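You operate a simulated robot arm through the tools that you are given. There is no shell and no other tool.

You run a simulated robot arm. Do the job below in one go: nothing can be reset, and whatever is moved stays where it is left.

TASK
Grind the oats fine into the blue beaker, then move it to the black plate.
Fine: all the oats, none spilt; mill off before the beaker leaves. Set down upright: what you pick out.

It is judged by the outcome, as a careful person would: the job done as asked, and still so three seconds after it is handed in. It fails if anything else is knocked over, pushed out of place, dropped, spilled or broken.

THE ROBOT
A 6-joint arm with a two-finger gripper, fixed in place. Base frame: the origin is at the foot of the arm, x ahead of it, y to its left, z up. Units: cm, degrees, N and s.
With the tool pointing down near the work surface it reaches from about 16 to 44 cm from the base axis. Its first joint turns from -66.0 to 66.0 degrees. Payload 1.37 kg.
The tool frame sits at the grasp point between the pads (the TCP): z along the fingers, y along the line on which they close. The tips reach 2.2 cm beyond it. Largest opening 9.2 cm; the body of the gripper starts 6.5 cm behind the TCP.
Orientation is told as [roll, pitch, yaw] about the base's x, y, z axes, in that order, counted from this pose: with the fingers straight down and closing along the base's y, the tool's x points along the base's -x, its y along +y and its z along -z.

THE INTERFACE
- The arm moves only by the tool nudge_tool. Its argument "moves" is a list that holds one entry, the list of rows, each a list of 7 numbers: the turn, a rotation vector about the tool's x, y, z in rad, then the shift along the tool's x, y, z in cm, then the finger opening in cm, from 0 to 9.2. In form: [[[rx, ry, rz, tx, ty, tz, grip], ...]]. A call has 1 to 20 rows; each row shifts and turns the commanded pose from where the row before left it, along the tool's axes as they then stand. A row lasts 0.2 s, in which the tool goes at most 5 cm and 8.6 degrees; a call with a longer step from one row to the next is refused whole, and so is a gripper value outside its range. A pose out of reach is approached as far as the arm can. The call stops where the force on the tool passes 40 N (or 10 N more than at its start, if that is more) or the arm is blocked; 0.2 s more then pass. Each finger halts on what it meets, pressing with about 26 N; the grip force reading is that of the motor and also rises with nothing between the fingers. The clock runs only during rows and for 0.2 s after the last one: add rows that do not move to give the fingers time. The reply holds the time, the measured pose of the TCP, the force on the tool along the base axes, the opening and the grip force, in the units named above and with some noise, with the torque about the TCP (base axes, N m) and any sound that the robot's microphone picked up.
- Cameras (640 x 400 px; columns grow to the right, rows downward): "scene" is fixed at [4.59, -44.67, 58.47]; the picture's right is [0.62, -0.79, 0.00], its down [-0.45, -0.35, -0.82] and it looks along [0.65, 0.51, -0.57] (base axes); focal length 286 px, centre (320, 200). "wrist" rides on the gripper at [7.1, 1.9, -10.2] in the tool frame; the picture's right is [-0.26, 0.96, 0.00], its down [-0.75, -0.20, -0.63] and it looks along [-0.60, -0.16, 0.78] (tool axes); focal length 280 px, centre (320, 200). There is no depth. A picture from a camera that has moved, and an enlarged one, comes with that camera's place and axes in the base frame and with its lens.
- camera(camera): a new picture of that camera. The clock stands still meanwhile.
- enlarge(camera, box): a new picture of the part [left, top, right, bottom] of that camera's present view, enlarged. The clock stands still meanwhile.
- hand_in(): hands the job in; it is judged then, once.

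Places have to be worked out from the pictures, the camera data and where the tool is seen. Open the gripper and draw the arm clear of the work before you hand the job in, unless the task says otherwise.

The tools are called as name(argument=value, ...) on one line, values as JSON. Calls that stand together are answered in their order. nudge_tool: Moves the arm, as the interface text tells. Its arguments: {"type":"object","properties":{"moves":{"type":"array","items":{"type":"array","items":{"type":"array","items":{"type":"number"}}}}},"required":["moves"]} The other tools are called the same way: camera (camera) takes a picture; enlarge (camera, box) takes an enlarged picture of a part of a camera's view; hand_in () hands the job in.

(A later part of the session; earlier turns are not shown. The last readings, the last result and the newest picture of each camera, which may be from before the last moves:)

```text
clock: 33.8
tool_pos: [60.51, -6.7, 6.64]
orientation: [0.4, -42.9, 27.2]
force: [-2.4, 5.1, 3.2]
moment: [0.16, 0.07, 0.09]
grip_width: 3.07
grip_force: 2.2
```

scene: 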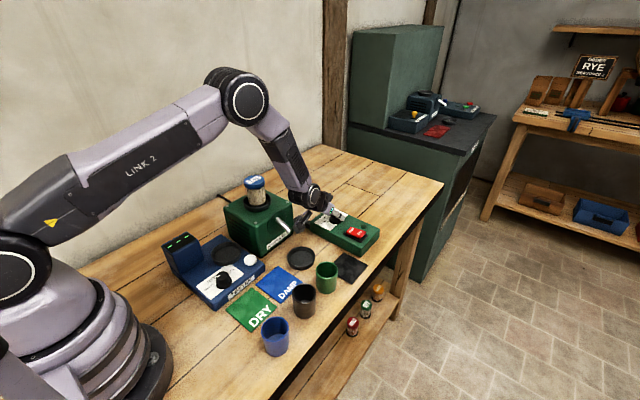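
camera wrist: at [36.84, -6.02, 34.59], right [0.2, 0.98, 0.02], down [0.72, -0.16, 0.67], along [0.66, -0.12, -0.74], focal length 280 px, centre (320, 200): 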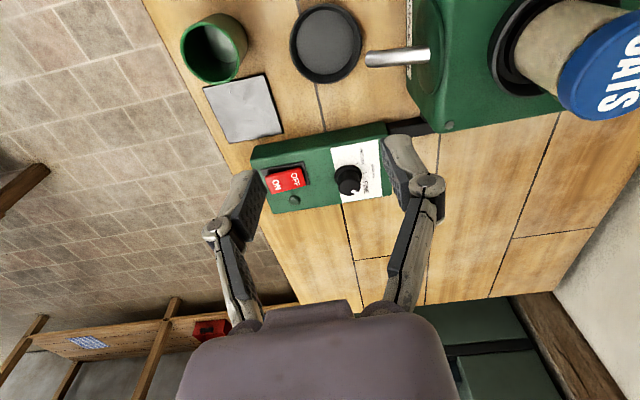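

Fingers are only just touching; I tighten, then turn about 7° clockwise in small steps.

nudge_tool(moves=[[[0, 0, 0, 0, 0, 0, 2], [0, 0, 0, 0, 0, 0, 2], [0.0273, 0, 0.0293, 0, 0.015, 0, 2], [0.0273, 0, 0.0293, 0, 0.015, 0, 2], [0.0273, 0, 0.0293, 0, 0.015, 0, 2], [0, 0, 0, 0, 0, 0, 2]]])

enlarge(camera="scene", box=[315, 203, 355, 228])

```text
clock: 35.2
tool_pos: [60.62, -6.57, 6.75]
orientation: [0.4, -42.9, 20.4]
force: [6.1, 20.4, 3.1]
moment: [0.14, -0.02, 0.42]
grip_width: 2.9
grip_force: 27.8
```

```text
16.00 times, centred on (335, 216) of scene
camera zoom: at [4.59, -44.67, 58.47], right [0.62, -0.79, 0.0], down [-0.45, -0.35, -0.82], along [0.65, 0.51, -0.57], focal length 4584 px, centre (80, -48)
```

zoom: 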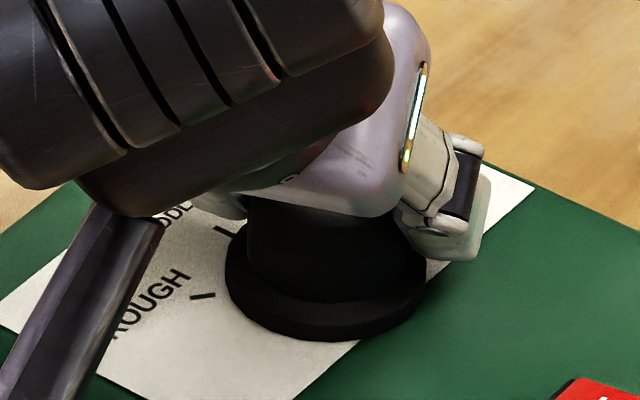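

The twisting moment jumped to 0.42 N m (it was under 0.1 before), so the knob is against its end stop at FINE. I release and lift off.

nudge_tool(moves=[[[0, 0, 0, 0, 0, 0, 4], [0, 0, 0, 0, 0, 0, 6], [0, 0, 0, 0, 0, 0, 6], [0, 0, 0, -2.04, 0, -2.2, 6], [0, 0, 0, -2.04, 0, -2.2, 6], [0, 0, 0, 0, 0, 0, 6]]])

enlarge(camera="scene", box=[315, 203, 355, 228])

enlarge(camera="wrist", box=[255, 0, 375, 100])

```text
clock: 36.6
tool_pos: [60.5, -6.87, 12.57]
orientation: [0.3, -42.7, 20.3]
force: [-1.2, 0.3, -0.8]
moment: [-0.01, -0.05, -0.02]
grip_width: 6.01
grip_force: 0.2
```

```text
16.00 times, centred on (335, 216) of scene
camera zoom: at [4.59, -44.67, 58.47], right [0.62, -0.79, 0.0], down [-0.45, -0.35, -0.82], along [0.65, 0.51, -0.57], focal length 4584 px, centre (80, -48)
```

zoom: 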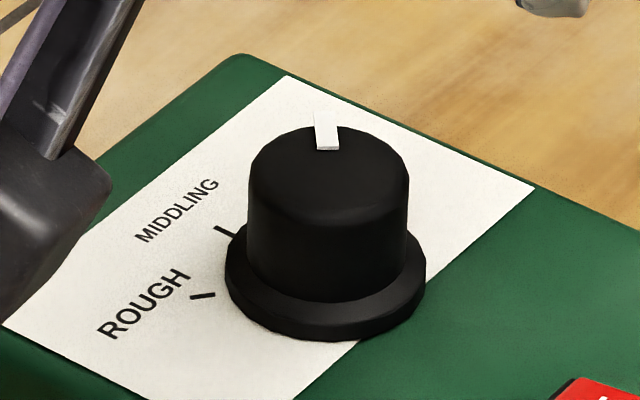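

```text
4.00 times, centred on (315, 50) of wrist
camera zoom: at [48.57, -9.24, 15.07], right [-0.16, 0.97, 0.18], down [0.19, -0.15, 0.97], along [0.97, 0.19, -0.16], focal length 1122 px, centre (340, 800)
```

zoom: 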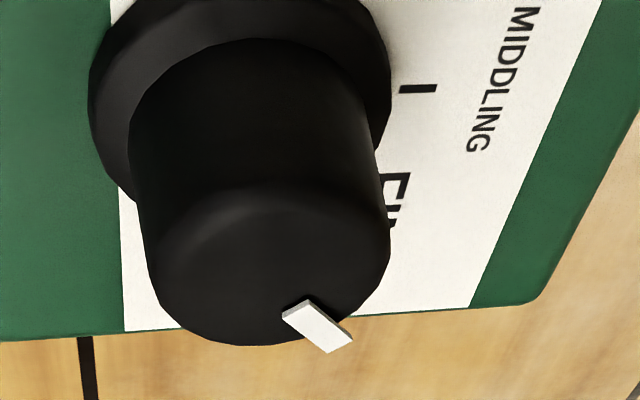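

The picture is identical to before: the knob was already on the FINE stop. Next I look at the spout and dish from the scene camera to decide where the beaker must stand.

enlarge(camera="scene", box=[262, 200, 332, 280])

enlarge(camera="scene", box=[250, 305, 310, 365])

```text
5.00 times, centred on (297, 240) of scene
camera zoom: at [4.59, -44.67, 58.47], right [0.62, -0.79, 0.0], down [-0.45, -0.35, -0.82], along [0.65, 0.51, -0.57], focal length 1432 px, centre (435, 0)
```

zoom: 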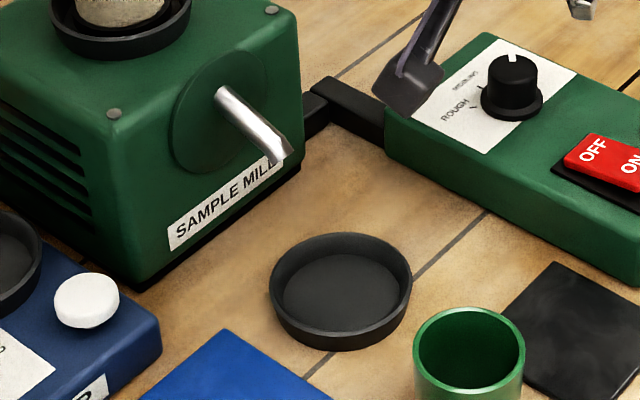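

```text
6.67 times, centred on (280, 335) of scene
camera zoom: at [4.59, -44.67, 58.47], right [0.62, -0.79, 0.0], down [-0.45, -0.35, -0.82], along [0.65, 0.51, -0.57], focal length 1910 px, centre (587, -700)
```

zoom: 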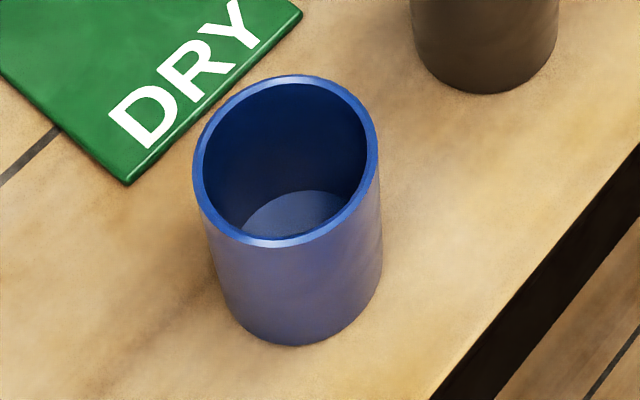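

The beaker is about 6 cm high and 5.4 cm wide at (24.1,-18). The dish centre is at about (44.8,-6.3) and the spout tip at (44.9,-2.7,8.2). I go up and back, and turn the tool toward the blue beaker.

nudge_tool(moves=[[[0, 0, 0, -2.72, 0, -2.93, 7], [0, 0, 0, -2.72, 0, -2.93, 7], [0, 0, 0, -2.72, 0, -2.93, 7], [0, 0.1, 0, 2.9, 0, -2.7, 7], [0, 0.1, 0, 3.1, 0, -2.4, 7], [0, 0.12, 0, 3.3, 0, -2.1, 7], [0, 0.12, 0, 3.5, 0, -1.7, 7], [0, 0.12, 0, 4, 0, 0, 7], [0, 0.12, 0, 4, 0, 0, 7], [0, 0.06, 0, 0, 0, 0, 7], [0, 0, 0.14, 0, 0, 0, 7], [0, 0, 0.14, 0, 0, 0, 7], [0, 0, 0.14, 0, 0, 0, 7], [0, 0, 0.14, 0, 0, 0, 7], [0, 0, 0.14, 0, 0, 0, 7], [0, 0, 0.14, 0, 0, 0, 7], [0, 0, 0.14, 0, 0, 0, 7], [0, 0, 0, 0, 0, 0, 7]]])

```text
clock: 40.4
tool_pos: [38.54, -15.13, 22.85]
orientation: [0.5, -0.2, -35.8]
force: [0.6, -0.1, 0.9]
moment: [-0.01, 0.01, 0.03]
grip_width: 6.99
grip_force: 0.1
```

Tool is vertical at yaw -36°. I move over the blue beaker at height and test how much outward tilt is possible there.

nudge_tool(moves=[[[0, 0, 0, 3.33, -3.59, 0, 8], [0, 0, 0, 3.33, -3.59, 0, 8], [0, 0, 0, 3.32, -3.59, 0, 8], [0, 0, 0, 0, 0, 4, 8], [0, -0.13, 0, 0, 0, 0, 8], [0, -0.13, 0, 0, 0, 0, 8], [0, -0.13, 0, 0, 0, 0, 8], [0, -0.13, 0, 0, 0, 0, 8], [0, -0.13, 0, 0, 0, 0, 8], [0, 0, 0, 0, 0, 0, 8]]])

camera(camera="scene")

```text
clock: 42.6
tool_pos: [29.68, -22.25, 19.25]
orientation: [0.6, -37.3, -36.0]
force: [-0.8, -0.7, 0.1]
moment: [-0.04, 0.02, 0.0]
grip_width: 8.01
grip_force: 0.2
out of reach, approached as far as the arm can: row 7, 8, 9
```

```text
taken
```

scene: 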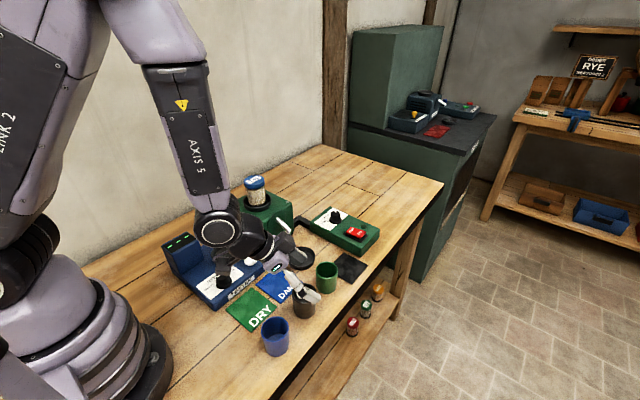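

At this radius strong radial tilt isn't reachable. I choose a grasp with 18° tilt at yaw ≈ +29°, which also keeps the fingers clear of the spout later. I set that orientation here, well above the bench.

nudge_tool(moves=[[[0, 0.12, 0, 0, 0, 0, 8.4], [0, 0.12, 0, 0, 0, 0, 8.4], [0, 0.1, 0, 0, 0, 0, 8.4], [-0.0433, 0, -0.1331, 0, 0, 0, 8.4], [-0.0433, 0, -0.1331, 0, 0, 0, 8.4], [-0.0433, 0, -0.1331, 0, 0, 0, 8.4], [-0.0433, 0, -0.1331, 0, 0, 0, 8.4], [-0.0433, 0, -0.1331, 0, 0, 0, 8.4], [-0.0433, 0, -0.1331, 0, 0, 0, 8.4], [-0.0433, 0, -0.1331, 0, 0, 0, 8.4], [-0.0433, 0, -0.1331, 0, 0, 0, 8.4], [0, 0, 0, 0, 0, 0, 8.4]]])

camera(camera="wrist")

```text
clock: 45.2
tool_pos: [29.74, -22.07, 19.28]
orientation: [0.5, -18.4, 28.7]
force: [-0.3, -1.1, -0.1]
moment: [0.01, -0.03, 0.03]
grip_width: 8.4
grip_force: 0.1
```

```text
taken
camera wrist: at [20.08, -25.24, 26.62], right [-0.25, 0.97, 0.09], down [0.56, 0.06, 0.83], along [0.79, 0.25, -0.55], focal length 280 px, centre (320, 200)
```

wrist: 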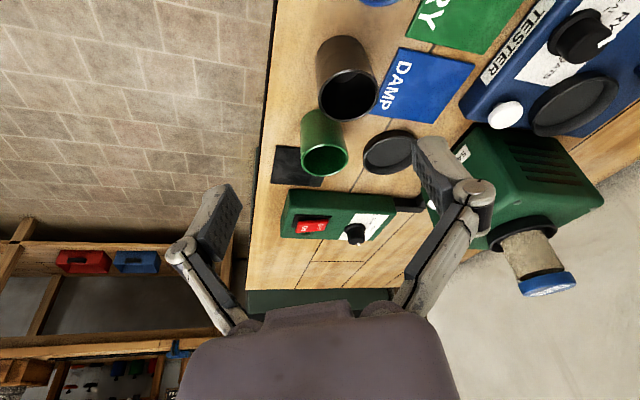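

Orientation set. I move over the blue beaker at z = 14.

nudge_tool(moves=[[[0, 0, 0, 2.25, 3.14, 2.03, 8.4], [0, 0, 0, 2.25, 3.14, 2.03, 8.4], [0, 0, 0, 0, 0, 0, 8.4]]])

camera(camera="wrist")

enlarge(camera="scene", box=[200, 240, 360, 360])

```text
clock: 46.0
tool_pos: [23.9, -18.19, 14.0]
orientation: [0.4, -18.4, 28.5]
force: [-0.3, 0.2, -0.1]
moment: [0.02, -0.03, 0.01]
grip_width: 8.4
grip_force: 0.0
```

```text
taken
camera wrist: at [14.29, -21.23, 21.37], right [-0.24, 0.97, 0.09], down [0.56, 0.06, 0.83], along [0.79, 0.25, -0.55], focal length 280 px, centre (320, 200)
```

wrist: 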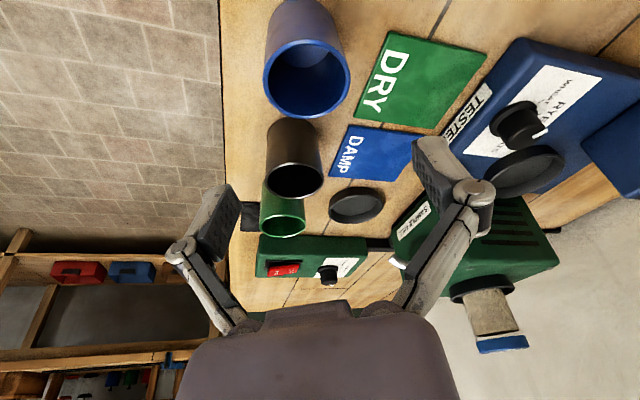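

```text
3.33 times, centred on (280, 300) of scene
camera zoom: at [4.59, -44.67, 58.47], right [0.62, -0.79, 0.0], down [-0.45, -0.35, -0.82], along [0.65, 0.51, -0.57], focal length 955 px, centre (453, -133)
```

zoom: 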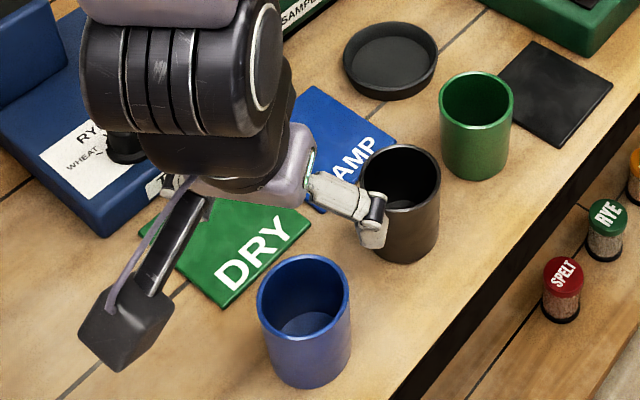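

The blue beaker is at about (23.85,-18.1), right below. I descend straight to the grip height z ≈ 4.3.

nudge_tool(moves=[[[0, 0, 0, 1.02, 0.04, 3.07, 8.4], [0, 0, 0, 1.02, 0.03, 3.07, 8.4], [0, 0, 0, 1.02, 0.03, 3.07, 8.4], [0, 0, 0, 0, 0, 0, 8.4]]])

camera(camera="wrist")

enlarge(camera="scene", box=[200, 240, 360, 360])

```text
clock: 47.0
tool_pos: [23.95, -17.83, 4.21]
orientation: [0.4, -18.4, 28.5]
force: [-0.6, 0.2, 0.3]
moment: [0.0, -0.01, 0.01]
grip_width: 8.38
grip_force: 0.0
```

```text
taken
camera wrist: at [14.38, -20.87, 11.58], right [-0.24, 0.97, 0.09], down [0.56, 0.06, 0.83], along [0.8, 0.25, -0.55], focal length 280 px, centre (320, 200)
```

wrist: 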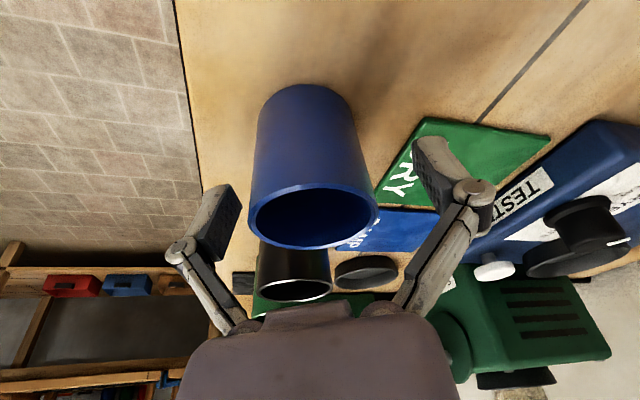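

```text
3.33 times, centred on (280, 300) of scene
camera zoom: at [4.59, -44.67, 58.47], right [0.62, -0.79, 0.0], down [-0.45, -0.35, -0.82], along [0.65, 0.51, -0.57], focal length 955 px, centre (453, -133)
```

zoom: 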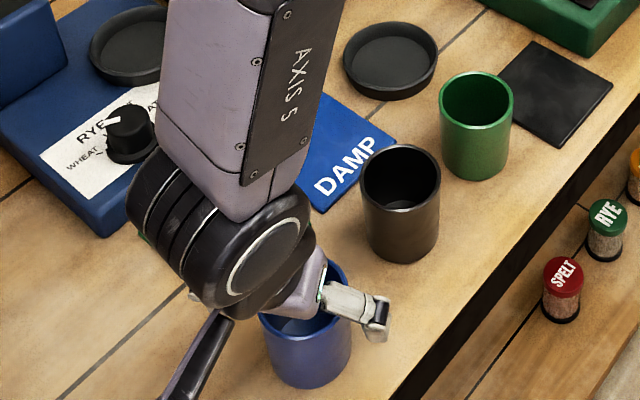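

The beaker sits about 0.3–0.5 cm to the tool's -y side and a little nearer. I shift to centre on it, then close gently.

nudge_tool(moves=[[[0, 0, 0, 0.28, -0.38, -0.09, 8.4], [0, 0, 0, 0, 0, 0, 8.4], [0, 0, 0, 0, 0, 0, 7.2], [0, 0, 0, 0, 0, 0, 6.4]]])

camera(camera="wrist")

```text
clock: 48.0
tool_pos: [23.83, -18.41, 4.29]
orientation: [0.4, -18.3, 28.5]
force: [0.9, 0.3, 0.1]
moment: [-0.01, -0.01, -0.01]
grip_width: 6.41
grip_force: 0.0
```

```text
taken
camera wrist: at [14.3, -21.4, 11.69], right [-0.24, 0.97, 0.09], down [0.56, 0.06, 0.83], along [0.8, 0.25, -0.55], focal length 280 px, centre (320, 200)
```

wrist: 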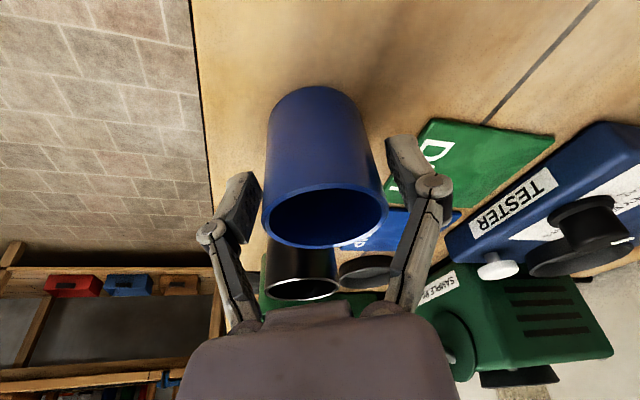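

Centred now. I close on the beaker.

nudge_tool(moves=[[[0, 0, 0, 0, 0, 0, 5.6], [0, 0, 0, 0, 0, 0, 4.8], [0, 0, 0, 0, 0, 0, 4.8], [0, 0, 0, 0, 0, 0, 4.8]]])

```text
clock: 49.0
tool_pos: [24.02, -18.39, 4.37]
orientation: [0.4, -18.4, 28.5]
force: [0.2, 0.3, 0.0]
moment: [0.0, 0.01, -0.01]
grip_width: 4.85
grip_force: 0.6
```

Still not blocked at 4.85, so the beaker is narrower than thought. I close further.

nudge_tool(moves=[[[0, 0, 0, 0, 0, 0, 4.2], [0, 0, 0, 0, 0, 0, 4.2], [0, 0, 0, 0, 0, 0, 4.2]]])

camera(camera="wrist")

```text
clock: 49.8
tool_pos: [23.9, -18.37, 4.41]
orientation: [0.3, -18.4, 28.5]
force: [-0.7, -0.5, 5.3]
moment: [-0.15, -0.06, -0.03]
grip_width: 4.78
grip_force: 26.0
```

```text
taken
camera wrist: at [14.3, -21.4, 11.69], right [-0.24, 0.97, 0.09], down [0.56, 0.06, 0.83], along [0.8, 0.25, -0.55], focal length 280 px, centre (320, 200)
```

wrist: 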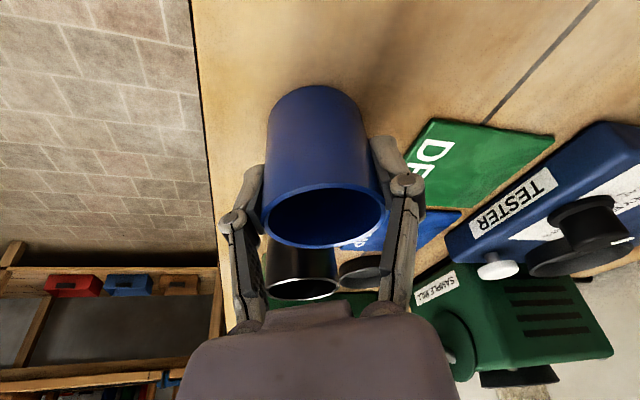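

Firm grip at 4.78 cm. I lift 9 cm and check that the beaker comes up straight.

nudge_tool(moves=[[[0, 0, 0, -0.47, 0, -1.42, 4.2], [0, 0, 0, -0.79, 0, -2.37, 4.2], [0, 0, 0, -0.79, 0, -2.37, 4.2], [0, 0, 0, -0.79, 0, -2.37, 4.2], [0, 0, 0, 0, 0, 0, 4.2]]])

camera(camera="wrist")

camera(camera="scene")

```text
clock: 51.0
tool_pos: [23.8, -18.47, 13.16]
orientation: [0.5, -18.3, 28.5]
force: [-0.6, -0.3, -0.5]
moment: [-0.01, 0.0, 0.0]
grip_width: 4.18
grip_force: 0.1
```

```text
taken
camera wrist: at [14.13, -21.52, 20.61], right [-0.24, 0.97, 0.09], down [0.56, 0.06, 0.83], along [0.8, 0.25, -0.55], focal length 280 px, centre (320, 200)
```

wrist: 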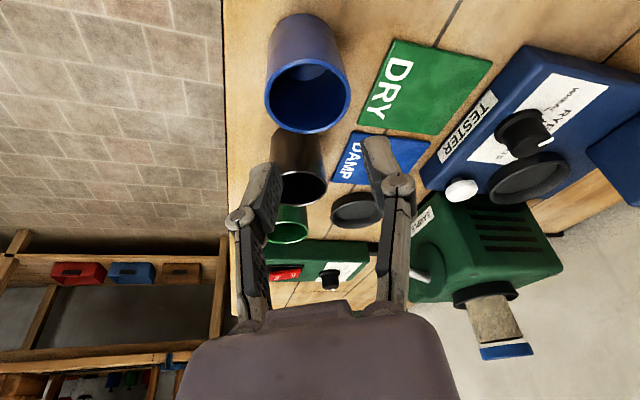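

```text
taken
```

scene: 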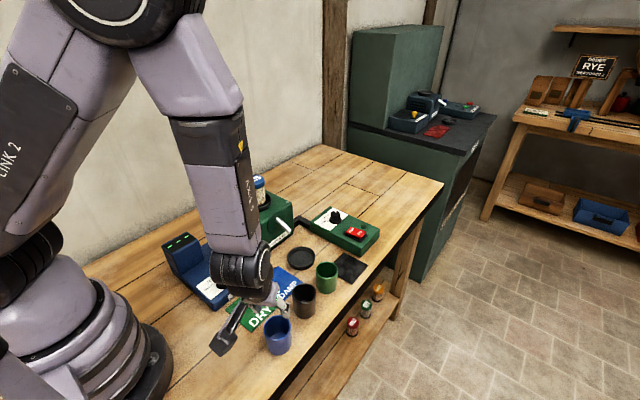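

The beaker slipped out and stayed standing; the fingers must have pinched it off its widest line. I look closely at where it stands now.

enlarge(camera="scene", box=[250, 305, 310, 365])

enlarge(camera="wrist", box=[240, 0, 400, 150])

```text
6.67 times, centred on (280, 335) of scene
camera zoom: at [4.59, -44.67, 58.47], right [0.62, -0.79, 0.0], down [-0.45, -0.35, -0.82], along [0.65, 0.51, -0.57], focal length 1910 px, centre (587, -700)
```

zoom: 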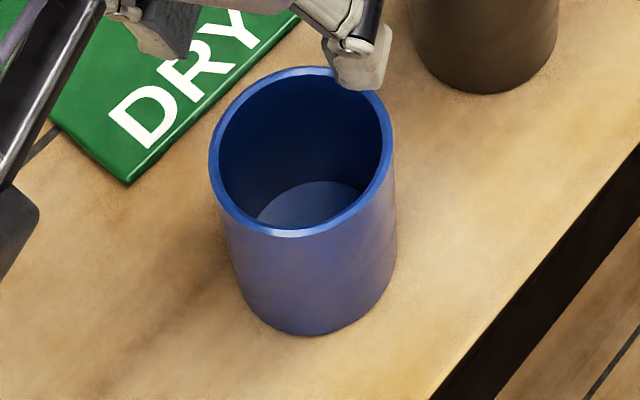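

```text
2.67 times, centred on (320, 75) of wrist
camera zoom: at [14.13, -21.52, 20.61], right [-0.24, 0.97, 0.09], down [0.56, 0.06, 0.83], along [0.8, 0.25, -0.55], focal length 748 px, centre (320, 533)
```

zoom: 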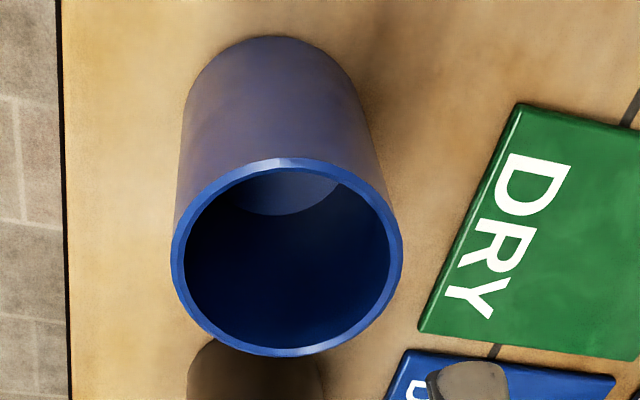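

From base edge and rim together, the beaker now stands at about (24.8,-18.15), 5.4 cm high and 5.4 cm wide; my earlier grip was about 1 cm short along the finger plane. I open, recentre, and descend again.

nudge_tool(moves=[[[0, 0, 0, -0.98, -0.2, 0.32, 6.5], [0, 0, 0, 0, 0, 0, 8.4], [0, 0, 0, 0, 0, 0, 8.4], [0, 0, 0, 0.983, 0, 2.96, 8.4], [0, 0, 0, 0.983, 0, 2.96, 8.4], [0, 0, 0, 0.983, 0, 2.96, 8.4], [0, 0, 0, 0, 0, 0, 8.4]]])

camera(camera="wrist")

enlarge(camera="scene", box=[240, 285, 320, 365])

```text
clock: 52.6
tool_pos: [24.73, -18.08, 3.92]
orientation: [0.5, -18.3, 28.5]
force: [-0.6, -0.5, -0.1]
moment: [0.01, 0.0, -0.03]
grip_width: 8.4
grip_force: 0.1
```

```text
taken
camera wrist: at [15.15, -21.08, 11.24], right [-0.24, 0.97, 0.09], down [0.56, 0.06, 0.83], along [0.8, 0.25, -0.55], focal length 280 px, centre (320, 200)
```

wrist: 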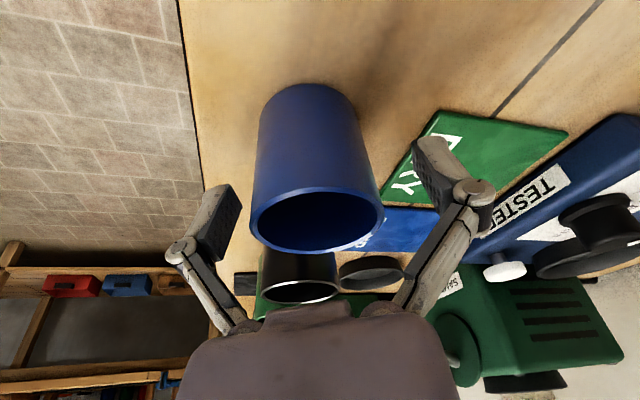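

```text
5.00 times, centred on (280, 325) of scene
camera zoom: at [4.59, -44.67, 58.47], right [0.62, -0.79, 0.0], down [-0.45, -0.35, -0.82], along [0.65, 0.51, -0.57], focal length 1432 px, centre (520, -425)
```

zoom: 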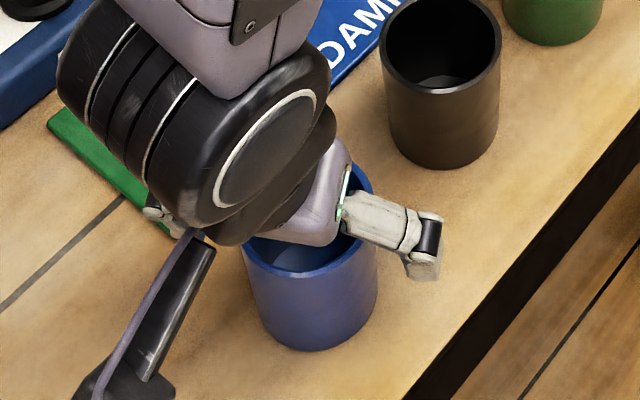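

Position along the finger plane now agrees. I shift slightly sideways, close part way and check centring.

nudge_tool(moves=[[[0, 0, 0, 0, -0.25, 0, 8.4], [0, 0, 0, 0, 0, 0, 7.2], [0, 0, 0, 0, 0, 0, 6.3], [0, 0, 0, 0, 0, 0, 6.3]]])

enlarge(camera="wrist", box=[200, 60, 440, 260])

```text
clock: 53.6
tool_pos: [24.86, -18.32, 3.98]
orientation: [0.5, -18.4, 28.6]
force: [0.1, -0.1, 0.5]
moment: [-0.02, 0.0, -0.02]
grip_width: 6.31
grip_force: 0.0
```

```text
2.00 times, centred on (320, 160) of wrist
camera zoom: at [15.27, -21.3, 11.31], right [-0.24, 0.97, 0.09], down [0.56, 0.06, 0.83], along [0.8, 0.25, -0.55], focal length 561 px, centre (320, 280)
```

zoom: 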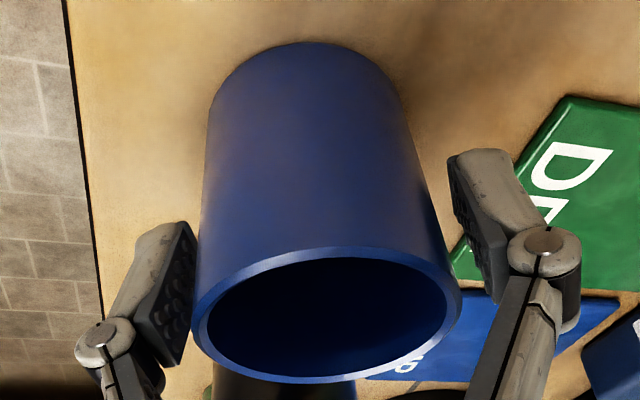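

Slightly more shift to the tool's -y side, then close onto the beaker.

nudge_tool(moves=[[[0, 0, 0, 0, -0.2, 0, 6.3], [0, 0, 0, 0, 0, 0, 5.7], [0, 0, 0, 0, 0, 0, 5.0], [0, 0, 0, 0, 0, 0, 4.6], [0, 0, 0, 0, 0, 0, 4.6], [0, 0, 0, 0, 0, 0, 4.6]]])

enlarge(camera="wrist", box=[200, 60, 440, 260])

```text
clock: 55.0
tool_pos: [25.03, -18.42, 4.01]
orientation: [0.4, -18.4, 28.6]
force: [-1.5, -0.8, 3.1]
moment: [-0.15, 0.04, -0.04]
grip_width: 4.78
grip_force: 26.0
```

```text
2.00 times, centred on (320, 160) of wrist
camera zoom: at [15.39, -21.5, 11.31], right [-0.24, 0.97, 0.09], down [0.56, 0.06, 0.83], along [0.8, 0.25, -0.55], focal length 561 px, centre (320, 280)
```

zoom: 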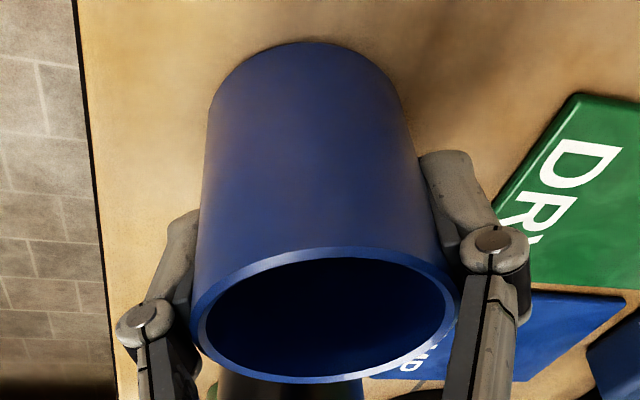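

Same width as before, so 4.8 cm is the true diameter at this height, and this time the grip is centred. I lift a little, slowly, and check.

nudge_tool(moves=[[[0, 0, 0, -0.095, 0, -0.285, 4], [0, 0, 0, -0.095, 0, -0.285, 4], [0, 0, 0, -0.095, 0, -0.285, 4], [0, 0, 0, -0.16, 0, -0.47, 4], [0, 0, 0, 0, 0, 0, 4]]])

camera(camera="wrist")

enlarge(camera="scene", box=[240, 285, 320, 365])

```text
clock: 56.2
tool_pos: [24.96, -18.38, 5.38]
orientation: [0.3, -18.4, 28.5]
force: [-0.2, -0.5, -1.5]
moment: [0.0, 0.0, -0.02]
grip_width: 4.79
grip_force: 26.0
```

```text
taken
camera wrist: at [15.5, -21.47, 12.64], right [-0.24, 0.97, 0.09], down [0.56, 0.06, 0.83], along [0.79, 0.25, -0.55], focal length 280 px, centre (320, 200)
```

wrist: 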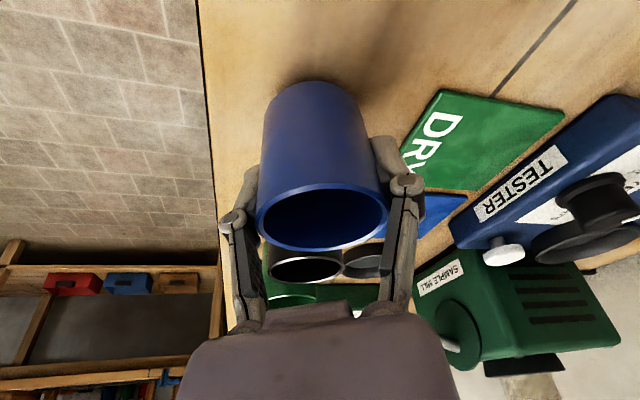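

```text
5.00 times, centred on (280, 325) of scene
camera zoom: at [4.59, -44.67, 58.47], right [0.62, -0.79, 0.0], down [-0.45, -0.35, -0.82], along [0.65, 0.51, -0.57], focal length 1432 px, centre (520, -425)
```

zoom: 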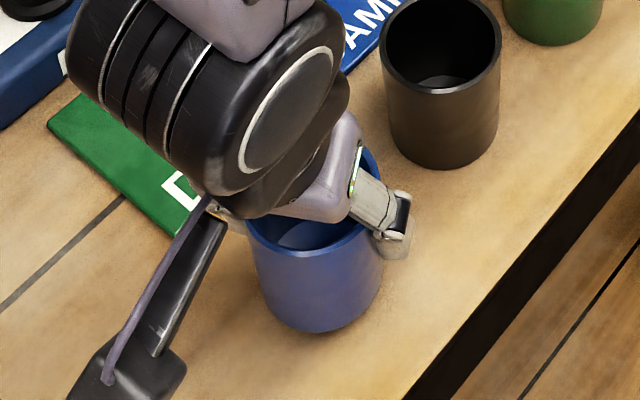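

The beaker's weight (about 1.5 N) is on the gripper and it hangs straight. I raise it to clear the other beakers and carry it over the dish, all at constant orientation.

nudge_tool(moves=[[[0, 0, 0, -0.4, 0, -1.2, 4], [0, 0, 0, -0.68, 0, -2.06, 4], [0, 0, 0, -0.68, 0, -2.06, 4], [0, 0, 0, -0.68, 0, -2.06, 4], [0, 0, 0, -1.4, 0.093, 0.465, 4], [0, 0, 0, -2.8, 0.186, 0.929, 4], [0, 0, 0, -2.8, 0.186, 0.929, 4], [0, 0, 0, -2.8, 0.186, 0.929, 4], [0, 0, 0, -2.8, 0.186, 0.929, 4], [0, 0, 0, -2.8, 0.186, 0.929, 4], [0, 0, 0, -2.8, 0.186, 0.929, 4], [0, 0, 0, 0, 0, 0, 4]]])

camera(camera="wrist")

camera(camera="scene")

```text
clock: 58.8
tool_pos: [41.41, -8.08, 13.03]
orientation: [0.4, -18.4, 28.5]
force: [1.0, -0.6, -0.8]
moment: [-0.01, -0.01, 0.03]
grip_width: 4.78
grip_force: 26.0
```

```text
taken
camera wrist: at [31.84, -11.24, 20.38], right [-0.24, 0.97, 0.09], down [0.56, 0.06, 0.83], along [0.8, 0.25, -0.55], focal length 280 px, centre (320, 200)
```

wrist: 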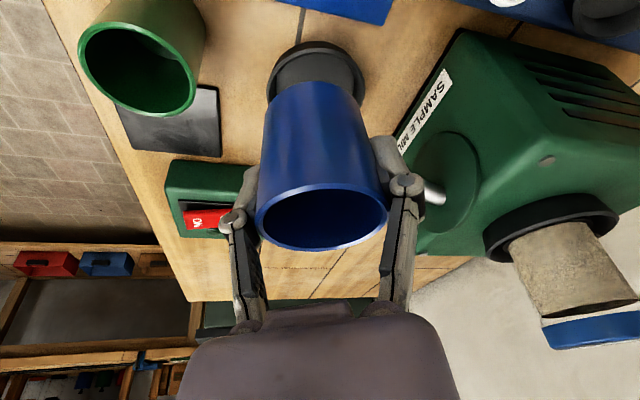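

```text
taken
```

scene: 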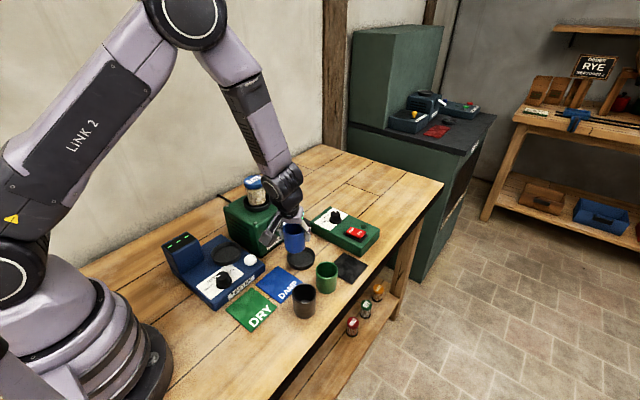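

Carrying well. I finish the traverse to over the dish at the same height and check clearance to the spout.

nudge_tool(moves=[[[0, 0, 0, -1.95, 0.1, 0.65, 4], [0, 0, 0, -1.95, 0.1, 0.65, 4], [0, 0, 0, 0, 0, 0, 4]]])

enlarge(camera="scene", box=[250, 190, 346, 290])

camera(camera="wrist")

```text
clock: 59.6
tool_pos: [45.01, -6.11, 13.05]
orientation: [0.4, -18.4, 28.5]
force: [0.5, 0.1, -1.1]
moment: [-0.03, 0.02, 0.04]
grip_width: 4.76
grip_force: 26.6
```

```text
4.00 times, centred on (298, 240) of scene
camera zoom: at [4.59, -44.67, 58.47], right [0.62, -0.79, 0.0], down [-0.45, -0.35, -0.82], along [0.65, 0.51, -0.57], focal length 1146 px, centre (408, 40)
```

zoom: 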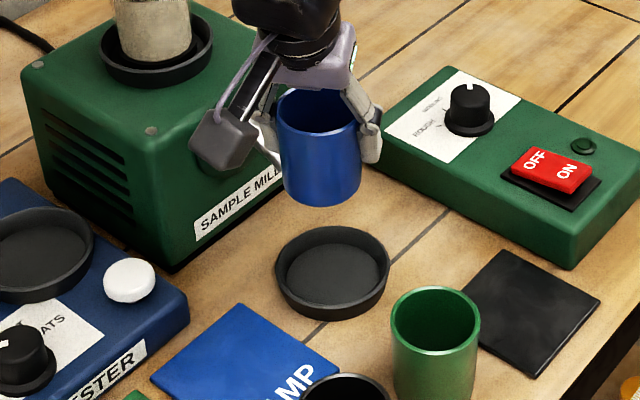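

```text
taken
camera wrist: at [35.36, -9.2, 20.39], right [-0.24, 0.97, 0.09], down [0.56, 0.06, 0.83], along [0.8, 0.25, -0.55], focal length 280 px, centre (320, 200)
```

wrist: 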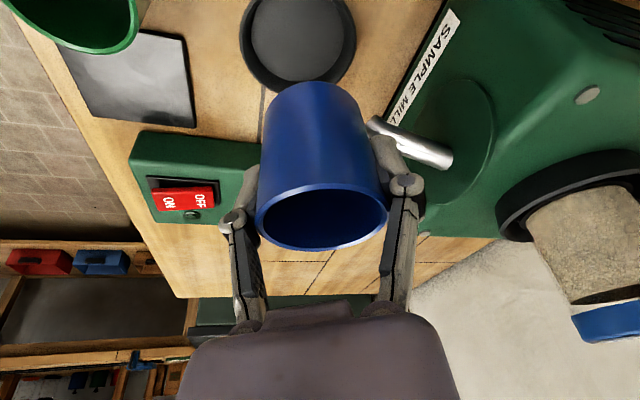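

Clear of the spout, centred over the dish (≈ (44.8,-6.4)). I move 2 mm toward the mill and lower to 3 cm above the dish floor.

nudge_tool(moves=[[[0, 0, 0, -0.09, 0.18, 0.03, 4], [0, 0, 0, 0.63, 0, 1.9, 4], [0, 0, 0, 0.63, 0, 1.9, 4], [0, 0, 0, 0.63, 0, 1.9, 4], [0, 0, 0, 0, 0, 0, 4]]])

enlarge(camera="scene", box=[262, 200, 342, 280])

camera(camera="wrist")

```text
clock: 60.8
tool_pos: [44.89, -5.9, 7.15]
orientation: [0.4, -18.4, 28.5]
force: [-0.1, -0.2, -1.2]
moment: [0.01, -0.02, -0.01]
grip_width: 4.75
grip_force: 26.0
```

```text
5.00 times, centred on (302, 240) of scene
camera zoom: at [4.59, -44.67, 58.47], right [0.62, -0.79, 0.0], down [-0.45, -0.35, -0.82], along [0.65, 0.51, -0.57], focal length 1432 px, centre (410, 0)
```

zoom: 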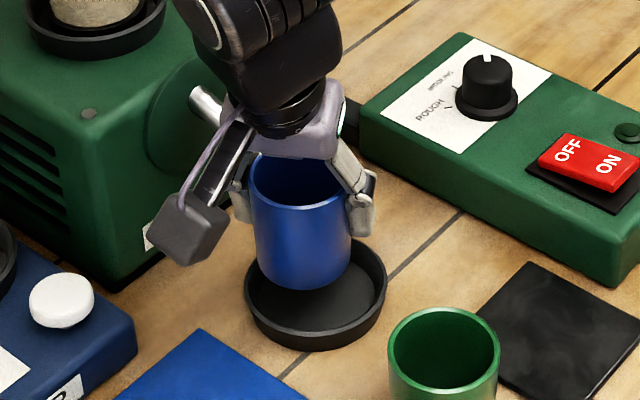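

```text
taken
camera wrist: at [35.35, -8.96, 14.5], right [-0.24, 0.97, 0.09], down [0.56, 0.06, 0.83], along [0.8, 0.25, -0.55], focal length 280 px, centre (320, 200)
```

wrist: 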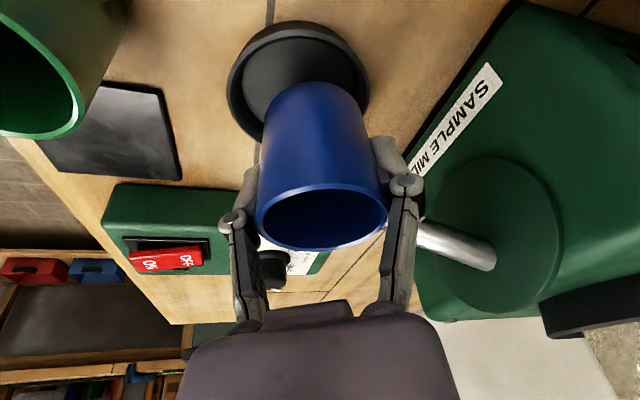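

Beaker and dish line up (beaker about 0.5 cm mill-side of the dish centre). I nudge back 1 mm and lower to just above the floor of the dish.

nudge_tool(moves=[[[0, 0, 0, 0.05, -0.09, 0, 4], [0, 0, 0, 0.25, 0, 0.76, 4], [0, 0, 0, 0.25, 0, 0.76, 4], [0, 0, 0, 0.2, 0, 0.6, 4], [0, 0, 0, 0, 0, 0, 4]]])

enlarge(camera="scene", box=[272, 210, 332, 280])

camera(camera="wrist")

```text
clock: 62.0
tool_pos: [44.95, -6.02, 4.84]
orientation: [0.4, -18.4, 28.5]
force: [-0.1, 0.2, -1.0]
moment: [0.02, 0.03, -0.03]
grip_width: 4.75
grip_force: 26.0
```

```text
5.71 times, centred on (302, 245) of scene
camera zoom: at [4.59, -44.67, 58.47], right [0.62, -0.79, 0.0], down [-0.45, -0.35, -0.82], along [0.65, 0.51, -0.57], focal length 1637 px, centre (423, -57)
```

zoom: 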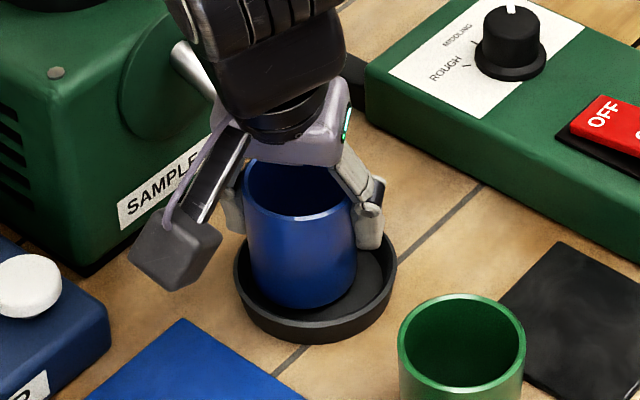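

```text
taken
camera wrist: at [35.34, -9.0, 12.22], right [-0.24, 0.97, 0.09], down [0.55, 0.06, 0.83], along [0.8, 0.25, -0.55], focal length 280 px, centre (320, 200)
```

wrist: 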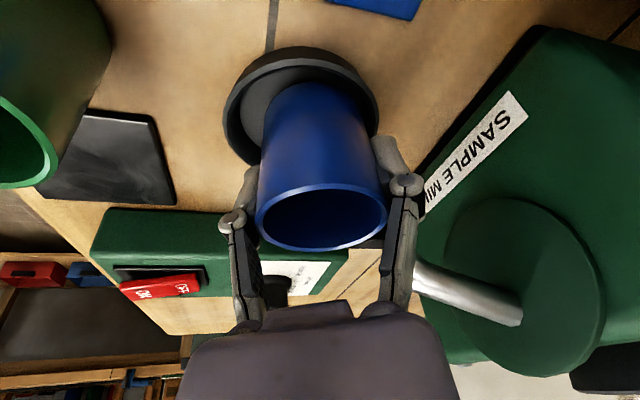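

The beaker is inside the rim but close to the (-x,+y) side. I shift 3 mm outward in x, then settle it down in small steps.

nudge_tool(moves=[[[0, 0, 0, -0.25, -0.14, 0.08, 4], [0, 0, 0, 0.06, 0, 0.19, 4], [0, 0, 0, 0, 0, 0, 4]]])

enlarge(camera="scene", box=[282, 230, 332, 280])

```text
clock: 62.8
tool_pos: [45.21, -6.01, 4.7]
orientation: [0.4, -18.5, 28.4]
force: [0.3, -0.8, -1.1]
moment: [-0.03, 0.02, 0.01]
grip_width: 4.76
grip_force: 25.7
```

```text
8.00 times, centred on (307, 255) of scene
camera zoom: at [4.59, -44.67, 58.47], right [0.62, -0.79, 0.0], down [-0.45, -0.35, -0.82], along [0.65, 0.51, -0.57], focal length 2292 px, centre (424, -240)
```

zoom: 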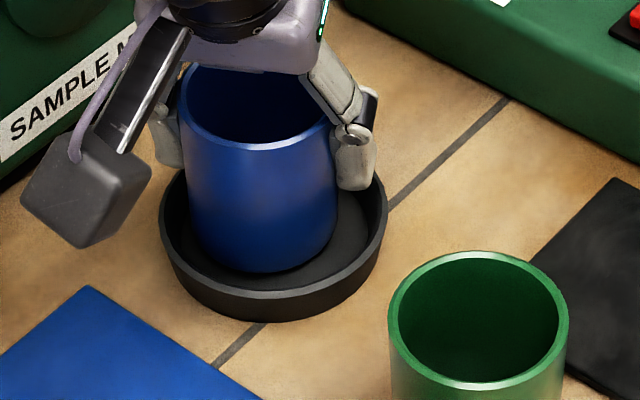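

Good position within the rim. I lower in 1.5 mm steps until the force shows contact.

nudge_tool(moves=[[[0, 0, 0, 0.05, 0, 0.142, 4], [0, 0, 0, 0, 0, 0, 4]]])

nudge_tool(moves=[[[0, 0, 0, 0.05, 0, 0.142, 4], [0, 0, 0, 0, 0, 0, 4]]])

```text
clock: 63.4
tool_pos: [45.19, -6.06, 4.52]
orientation: [0.3, -18.4, 28.5]
force: [-0.6, -0.5, -1.5]
moment: [-0.02, 0.0, -0.02]
grip_width: 4.77
grip_force: 25.9
```

```text
clock: 64.0
tool_pos: [45.28, -6.06, 4.49]
orientation: [0.3, -18.5, 28.6]
force: [-5.5, 1.7, 12.9]
moment: [-0.25, 0.12, -0.13]
grip_width: 4.77
grip_force: 26.0
```

Contact: 13 N upward, at the height expected for the dish floor. I open the fingers a little and look.

nudge_tool(moves=[[[0, 0, 0, -0.016, 0, -0.05, 4.8], [0, 0, 0, 0, 0, 0, 5.4], [0, 0, 0, 0, 0, 0, 6.0], [0, 0, 0, 0, 0, 0, 6.2], [0, 0, 0, 0, 0, 0, 6.2]]])

enlarge(camera="scene", box=[272, 220, 332, 280])

camera(camera="wrist")

```text
clock: 65.2
tool_pos: [45.19, -5.91, 4.38]
orientation: [0.4, -18.3, 28.4]
force: [0.6, 0.1, 0.0]
moment: [-0.02, 0.02, 0.01]
grip_width: 6.19
grip_force: 0.1
```

```text
6.67 times, centred on (302, 250) of scene
camera zoom: at [4.59, -44.67, 58.47], right [0.62, -0.79, 0.0], down [-0.45, -0.35, -0.82], along [0.65, 0.51, -0.57], focal length 1910 px, centre (440, -133)
```

zoom: 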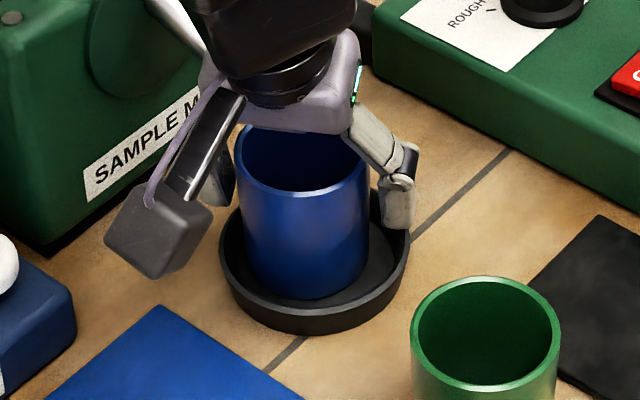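

```text
taken
camera wrist: at [35.57, -9.06, 11.77], right [-0.24, 0.97, 0.09], down [0.56, 0.06, 0.83], along [0.8, 0.25, -0.55], focal length 280 px, centre (320, 200)
```

wrist: 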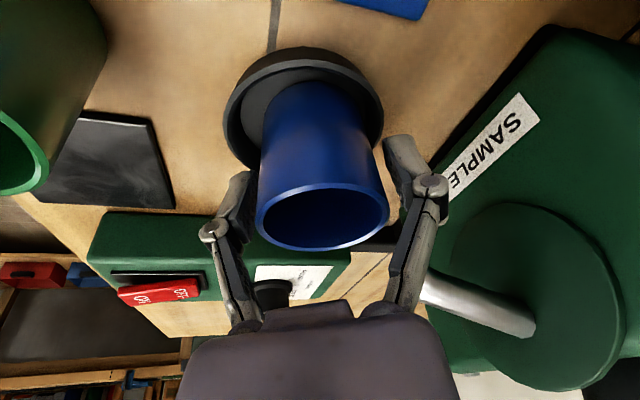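

The beaker stands upright inside the dish. I back out up and away from the spout.

nudge_tool(moves=[[[0, 0, 0, 0.6, 0, -2.0, 6.2], [0, 0, 0, 0.6, 0, -2.0, 6.2], [0, 0, 0, 0.6, 0, -2.5, 6.2], [0, 0, 0, 0.6, 0, -3.0, 6.2], [0, 0, 0, 0.6, 0, -3.5, 6.2], [0, 0, 0, 0, 0, -3.5, 6.2], [0, 0, 0, 0, 0, 0, 6.2]]])

camera(camera="wrist")

enlarge(camera="scene", box=[262, 200, 342, 280])

```text
clock: 66.8
tool_pos: [37.97, -10.01, 19.06]
orientation: [0.3, -18.5, 28.4]
force: [-0.7, 0.8, -0.3]
moment: [0.01, 0.0, 0.03]
grip_width: 6.19
grip_force: 0.0
```

```text
taken
camera wrist: at [28.42, -13.06, 26.38], right [-0.24, 0.97, 0.09], down [0.56, 0.06, 0.83], along [0.8, 0.25, -0.55], focal length 280 px, centre (320, 200)
```

wrist: 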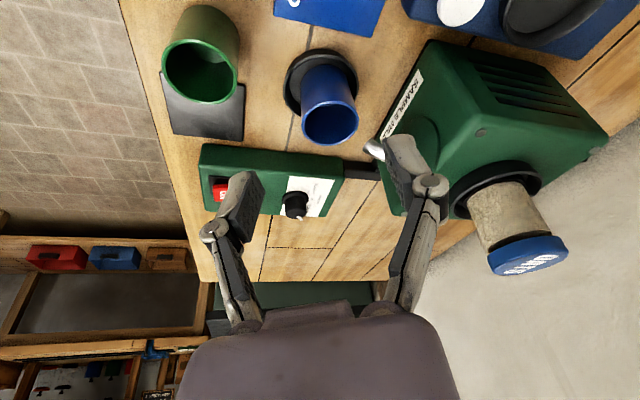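

```text
5.00 times, centred on (302, 240) of scene
camera zoom: at [4.59, -44.67, 58.47], right [0.62, -0.79, 0.0], down [-0.45, -0.35, -0.82], along [0.65, 0.51, -0.57], focal length 1432 px, centre (410, 0)
```

zoom: 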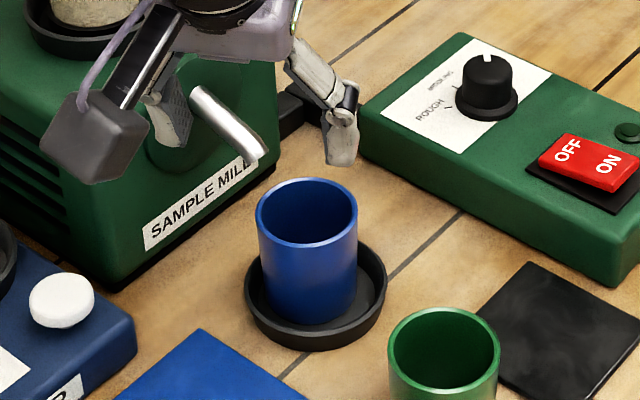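

Beaker stands in the dish with its mouth in line with the spout. Next the switch: I close the fingers and move out toward it, well above everything, increasing the tilt on the way.

nudge_tool(moves=[[[0, -0.12, 0, 0, 0, 0, 4], [0, -0.1, 0, 0, 0, 0, 2], [0.0551, 0, 0.0917, 0, 0, 0, 0], [0.0551, 0, 0.0917, 0, 0, 0, 0], [0.0551, 0, 0.0917, 0, 0, 0, 0], [0, -0.05, 0, -2.31, -2, 1.97, 0], [0, -0.05, 0, -2.31, -2, 1.97, 0], [0, -0.05, 0, -2.31, -2, 1.97, 0], [0, -0.05, 0, -2.31, -2, 1.97, 0], [0, 0, 0, 0, 0, 0, 0]]])

```text
clock: 69.0
tool_pos: [51.34, -15.7, 18.02]
orientation: [0.4, -42.3, 9.8]
force: [0.3, -0.3, 0.3]
moment: [0.0, 0.03, 0.03]
grip_width: 0.01
grip_force: 26.0
```

On course. I move to a hover with the fingertips about 3 cm above the ON half of the rocker.

nudge_tool(moves=[[[0, 0, 0, 0.1, -0.577, 3.47, 0], [0, 0, 0, 0.1, -0.577, 3.47, 0], [0, 0, 0, 0.1, -0.577, 3.47, 0], [0, 0, 0, 0, 0, 0, 0]]])

enlarge(camera="scene", box=[310, 190, 390, 270])

camera(camera="wrist")

```text
clock: 70.0
tool_pos: [58.37, -15.98, 10.05]
orientation: [0.6, -42.3, 9.9]
force: [-0.2, -0.1, 0.8]
moment: [0.01, -0.01, 0.02]
grip_width: 0.0
grip_force: 26.2
```

```text
5.00 times, centred on (350, 230) of scene
camera zoom: at [4.59, -44.67, 58.47], right [0.62, -0.79, 0.0], down [-0.45, -0.35, -0.82], along [0.65, 0.51, -0.57], focal length 1432 px, centre (170, 50)
```

zoom: 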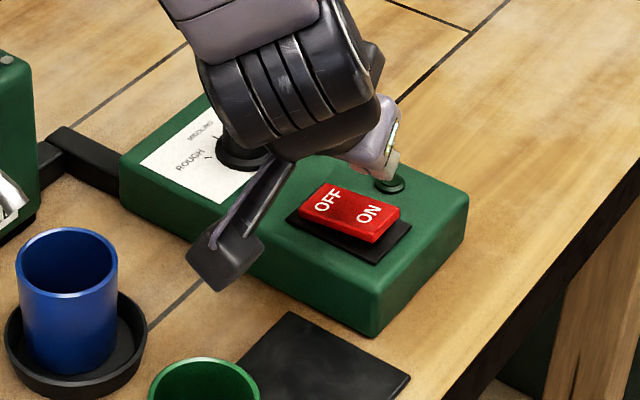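

```text
taken
camera wrist: at [46.14, -16.26, 12.78], right [0.02, 0.98, 0.18], down [0.17, -0.18, 0.97], along [0.98, 0.01, -0.17], focal length 280 px, centre (320, 200)
```

wrist: 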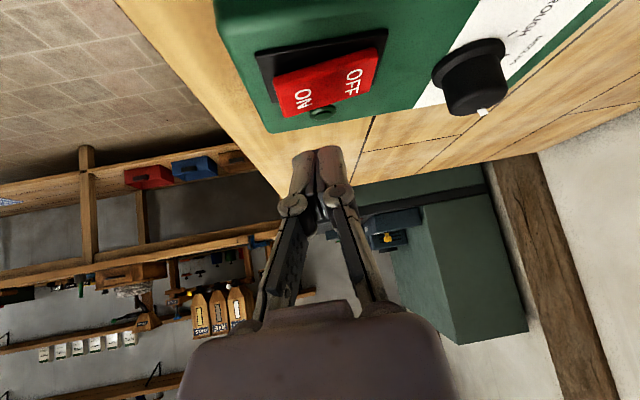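

The ON half is at (59.2,-16.05). I shift 3 mm that way and lower to just above the rocker.

nudge_tool(moves=[[[0, 0, 0, 0, -0.3, 0, 0], [0, 0, 0, 0.7, 0, 0.77, 0], [0, 0, 0, 0.7, 0, 0.77, 0], [0, 0, 0, 0, 0, 0, 0]]])

enlarge(camera="wrist", box=[220, 40, 420, 220])

enlarge(camera="scene", box=[330, 200, 390, 260])

```text
clock: 71.0
tool_pos: [58.6, -16.47, 8.06]
orientation: [0.5, -42.3, 10.0]
force: [-0.1, 0.2, -0.6]
moment: [0.01, 0.01, 0.02]
grip_width: 0.0
grip_force: 25.8
```

```text
2.22 times, centred on (320, 130) of wrist
camera zoom: at [46.27, -16.6, 10.73], right [0.02, 0.98, 0.18], down [0.17, -0.18, 0.97], along [0.98, 0.01, -0.17], focal length 623 px, centre (320, 356)
```

zoom: 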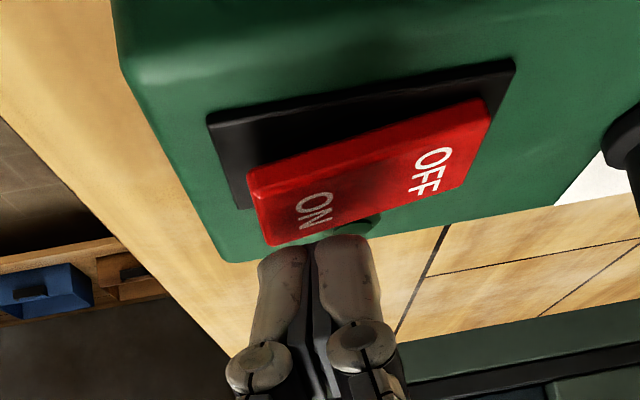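

```text
6.67 times, centred on (360, 230) of scene
camera zoom: at [4.59, -44.67, 58.47], right [0.62, -0.79, 0.0], down [-0.45, -0.35, -0.82], along [0.65, 0.51, -0.57], focal length 1910 px, centre (53, 0)
```

zoom: 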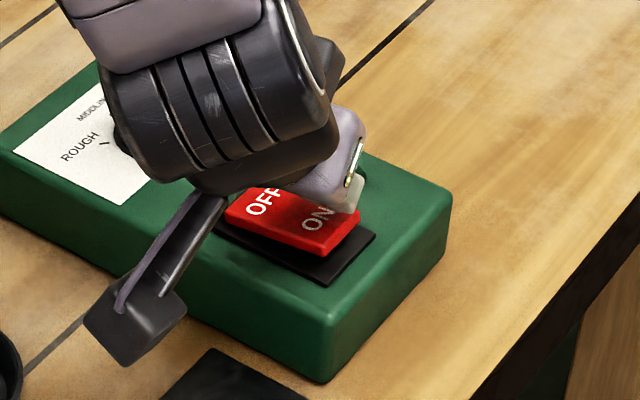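

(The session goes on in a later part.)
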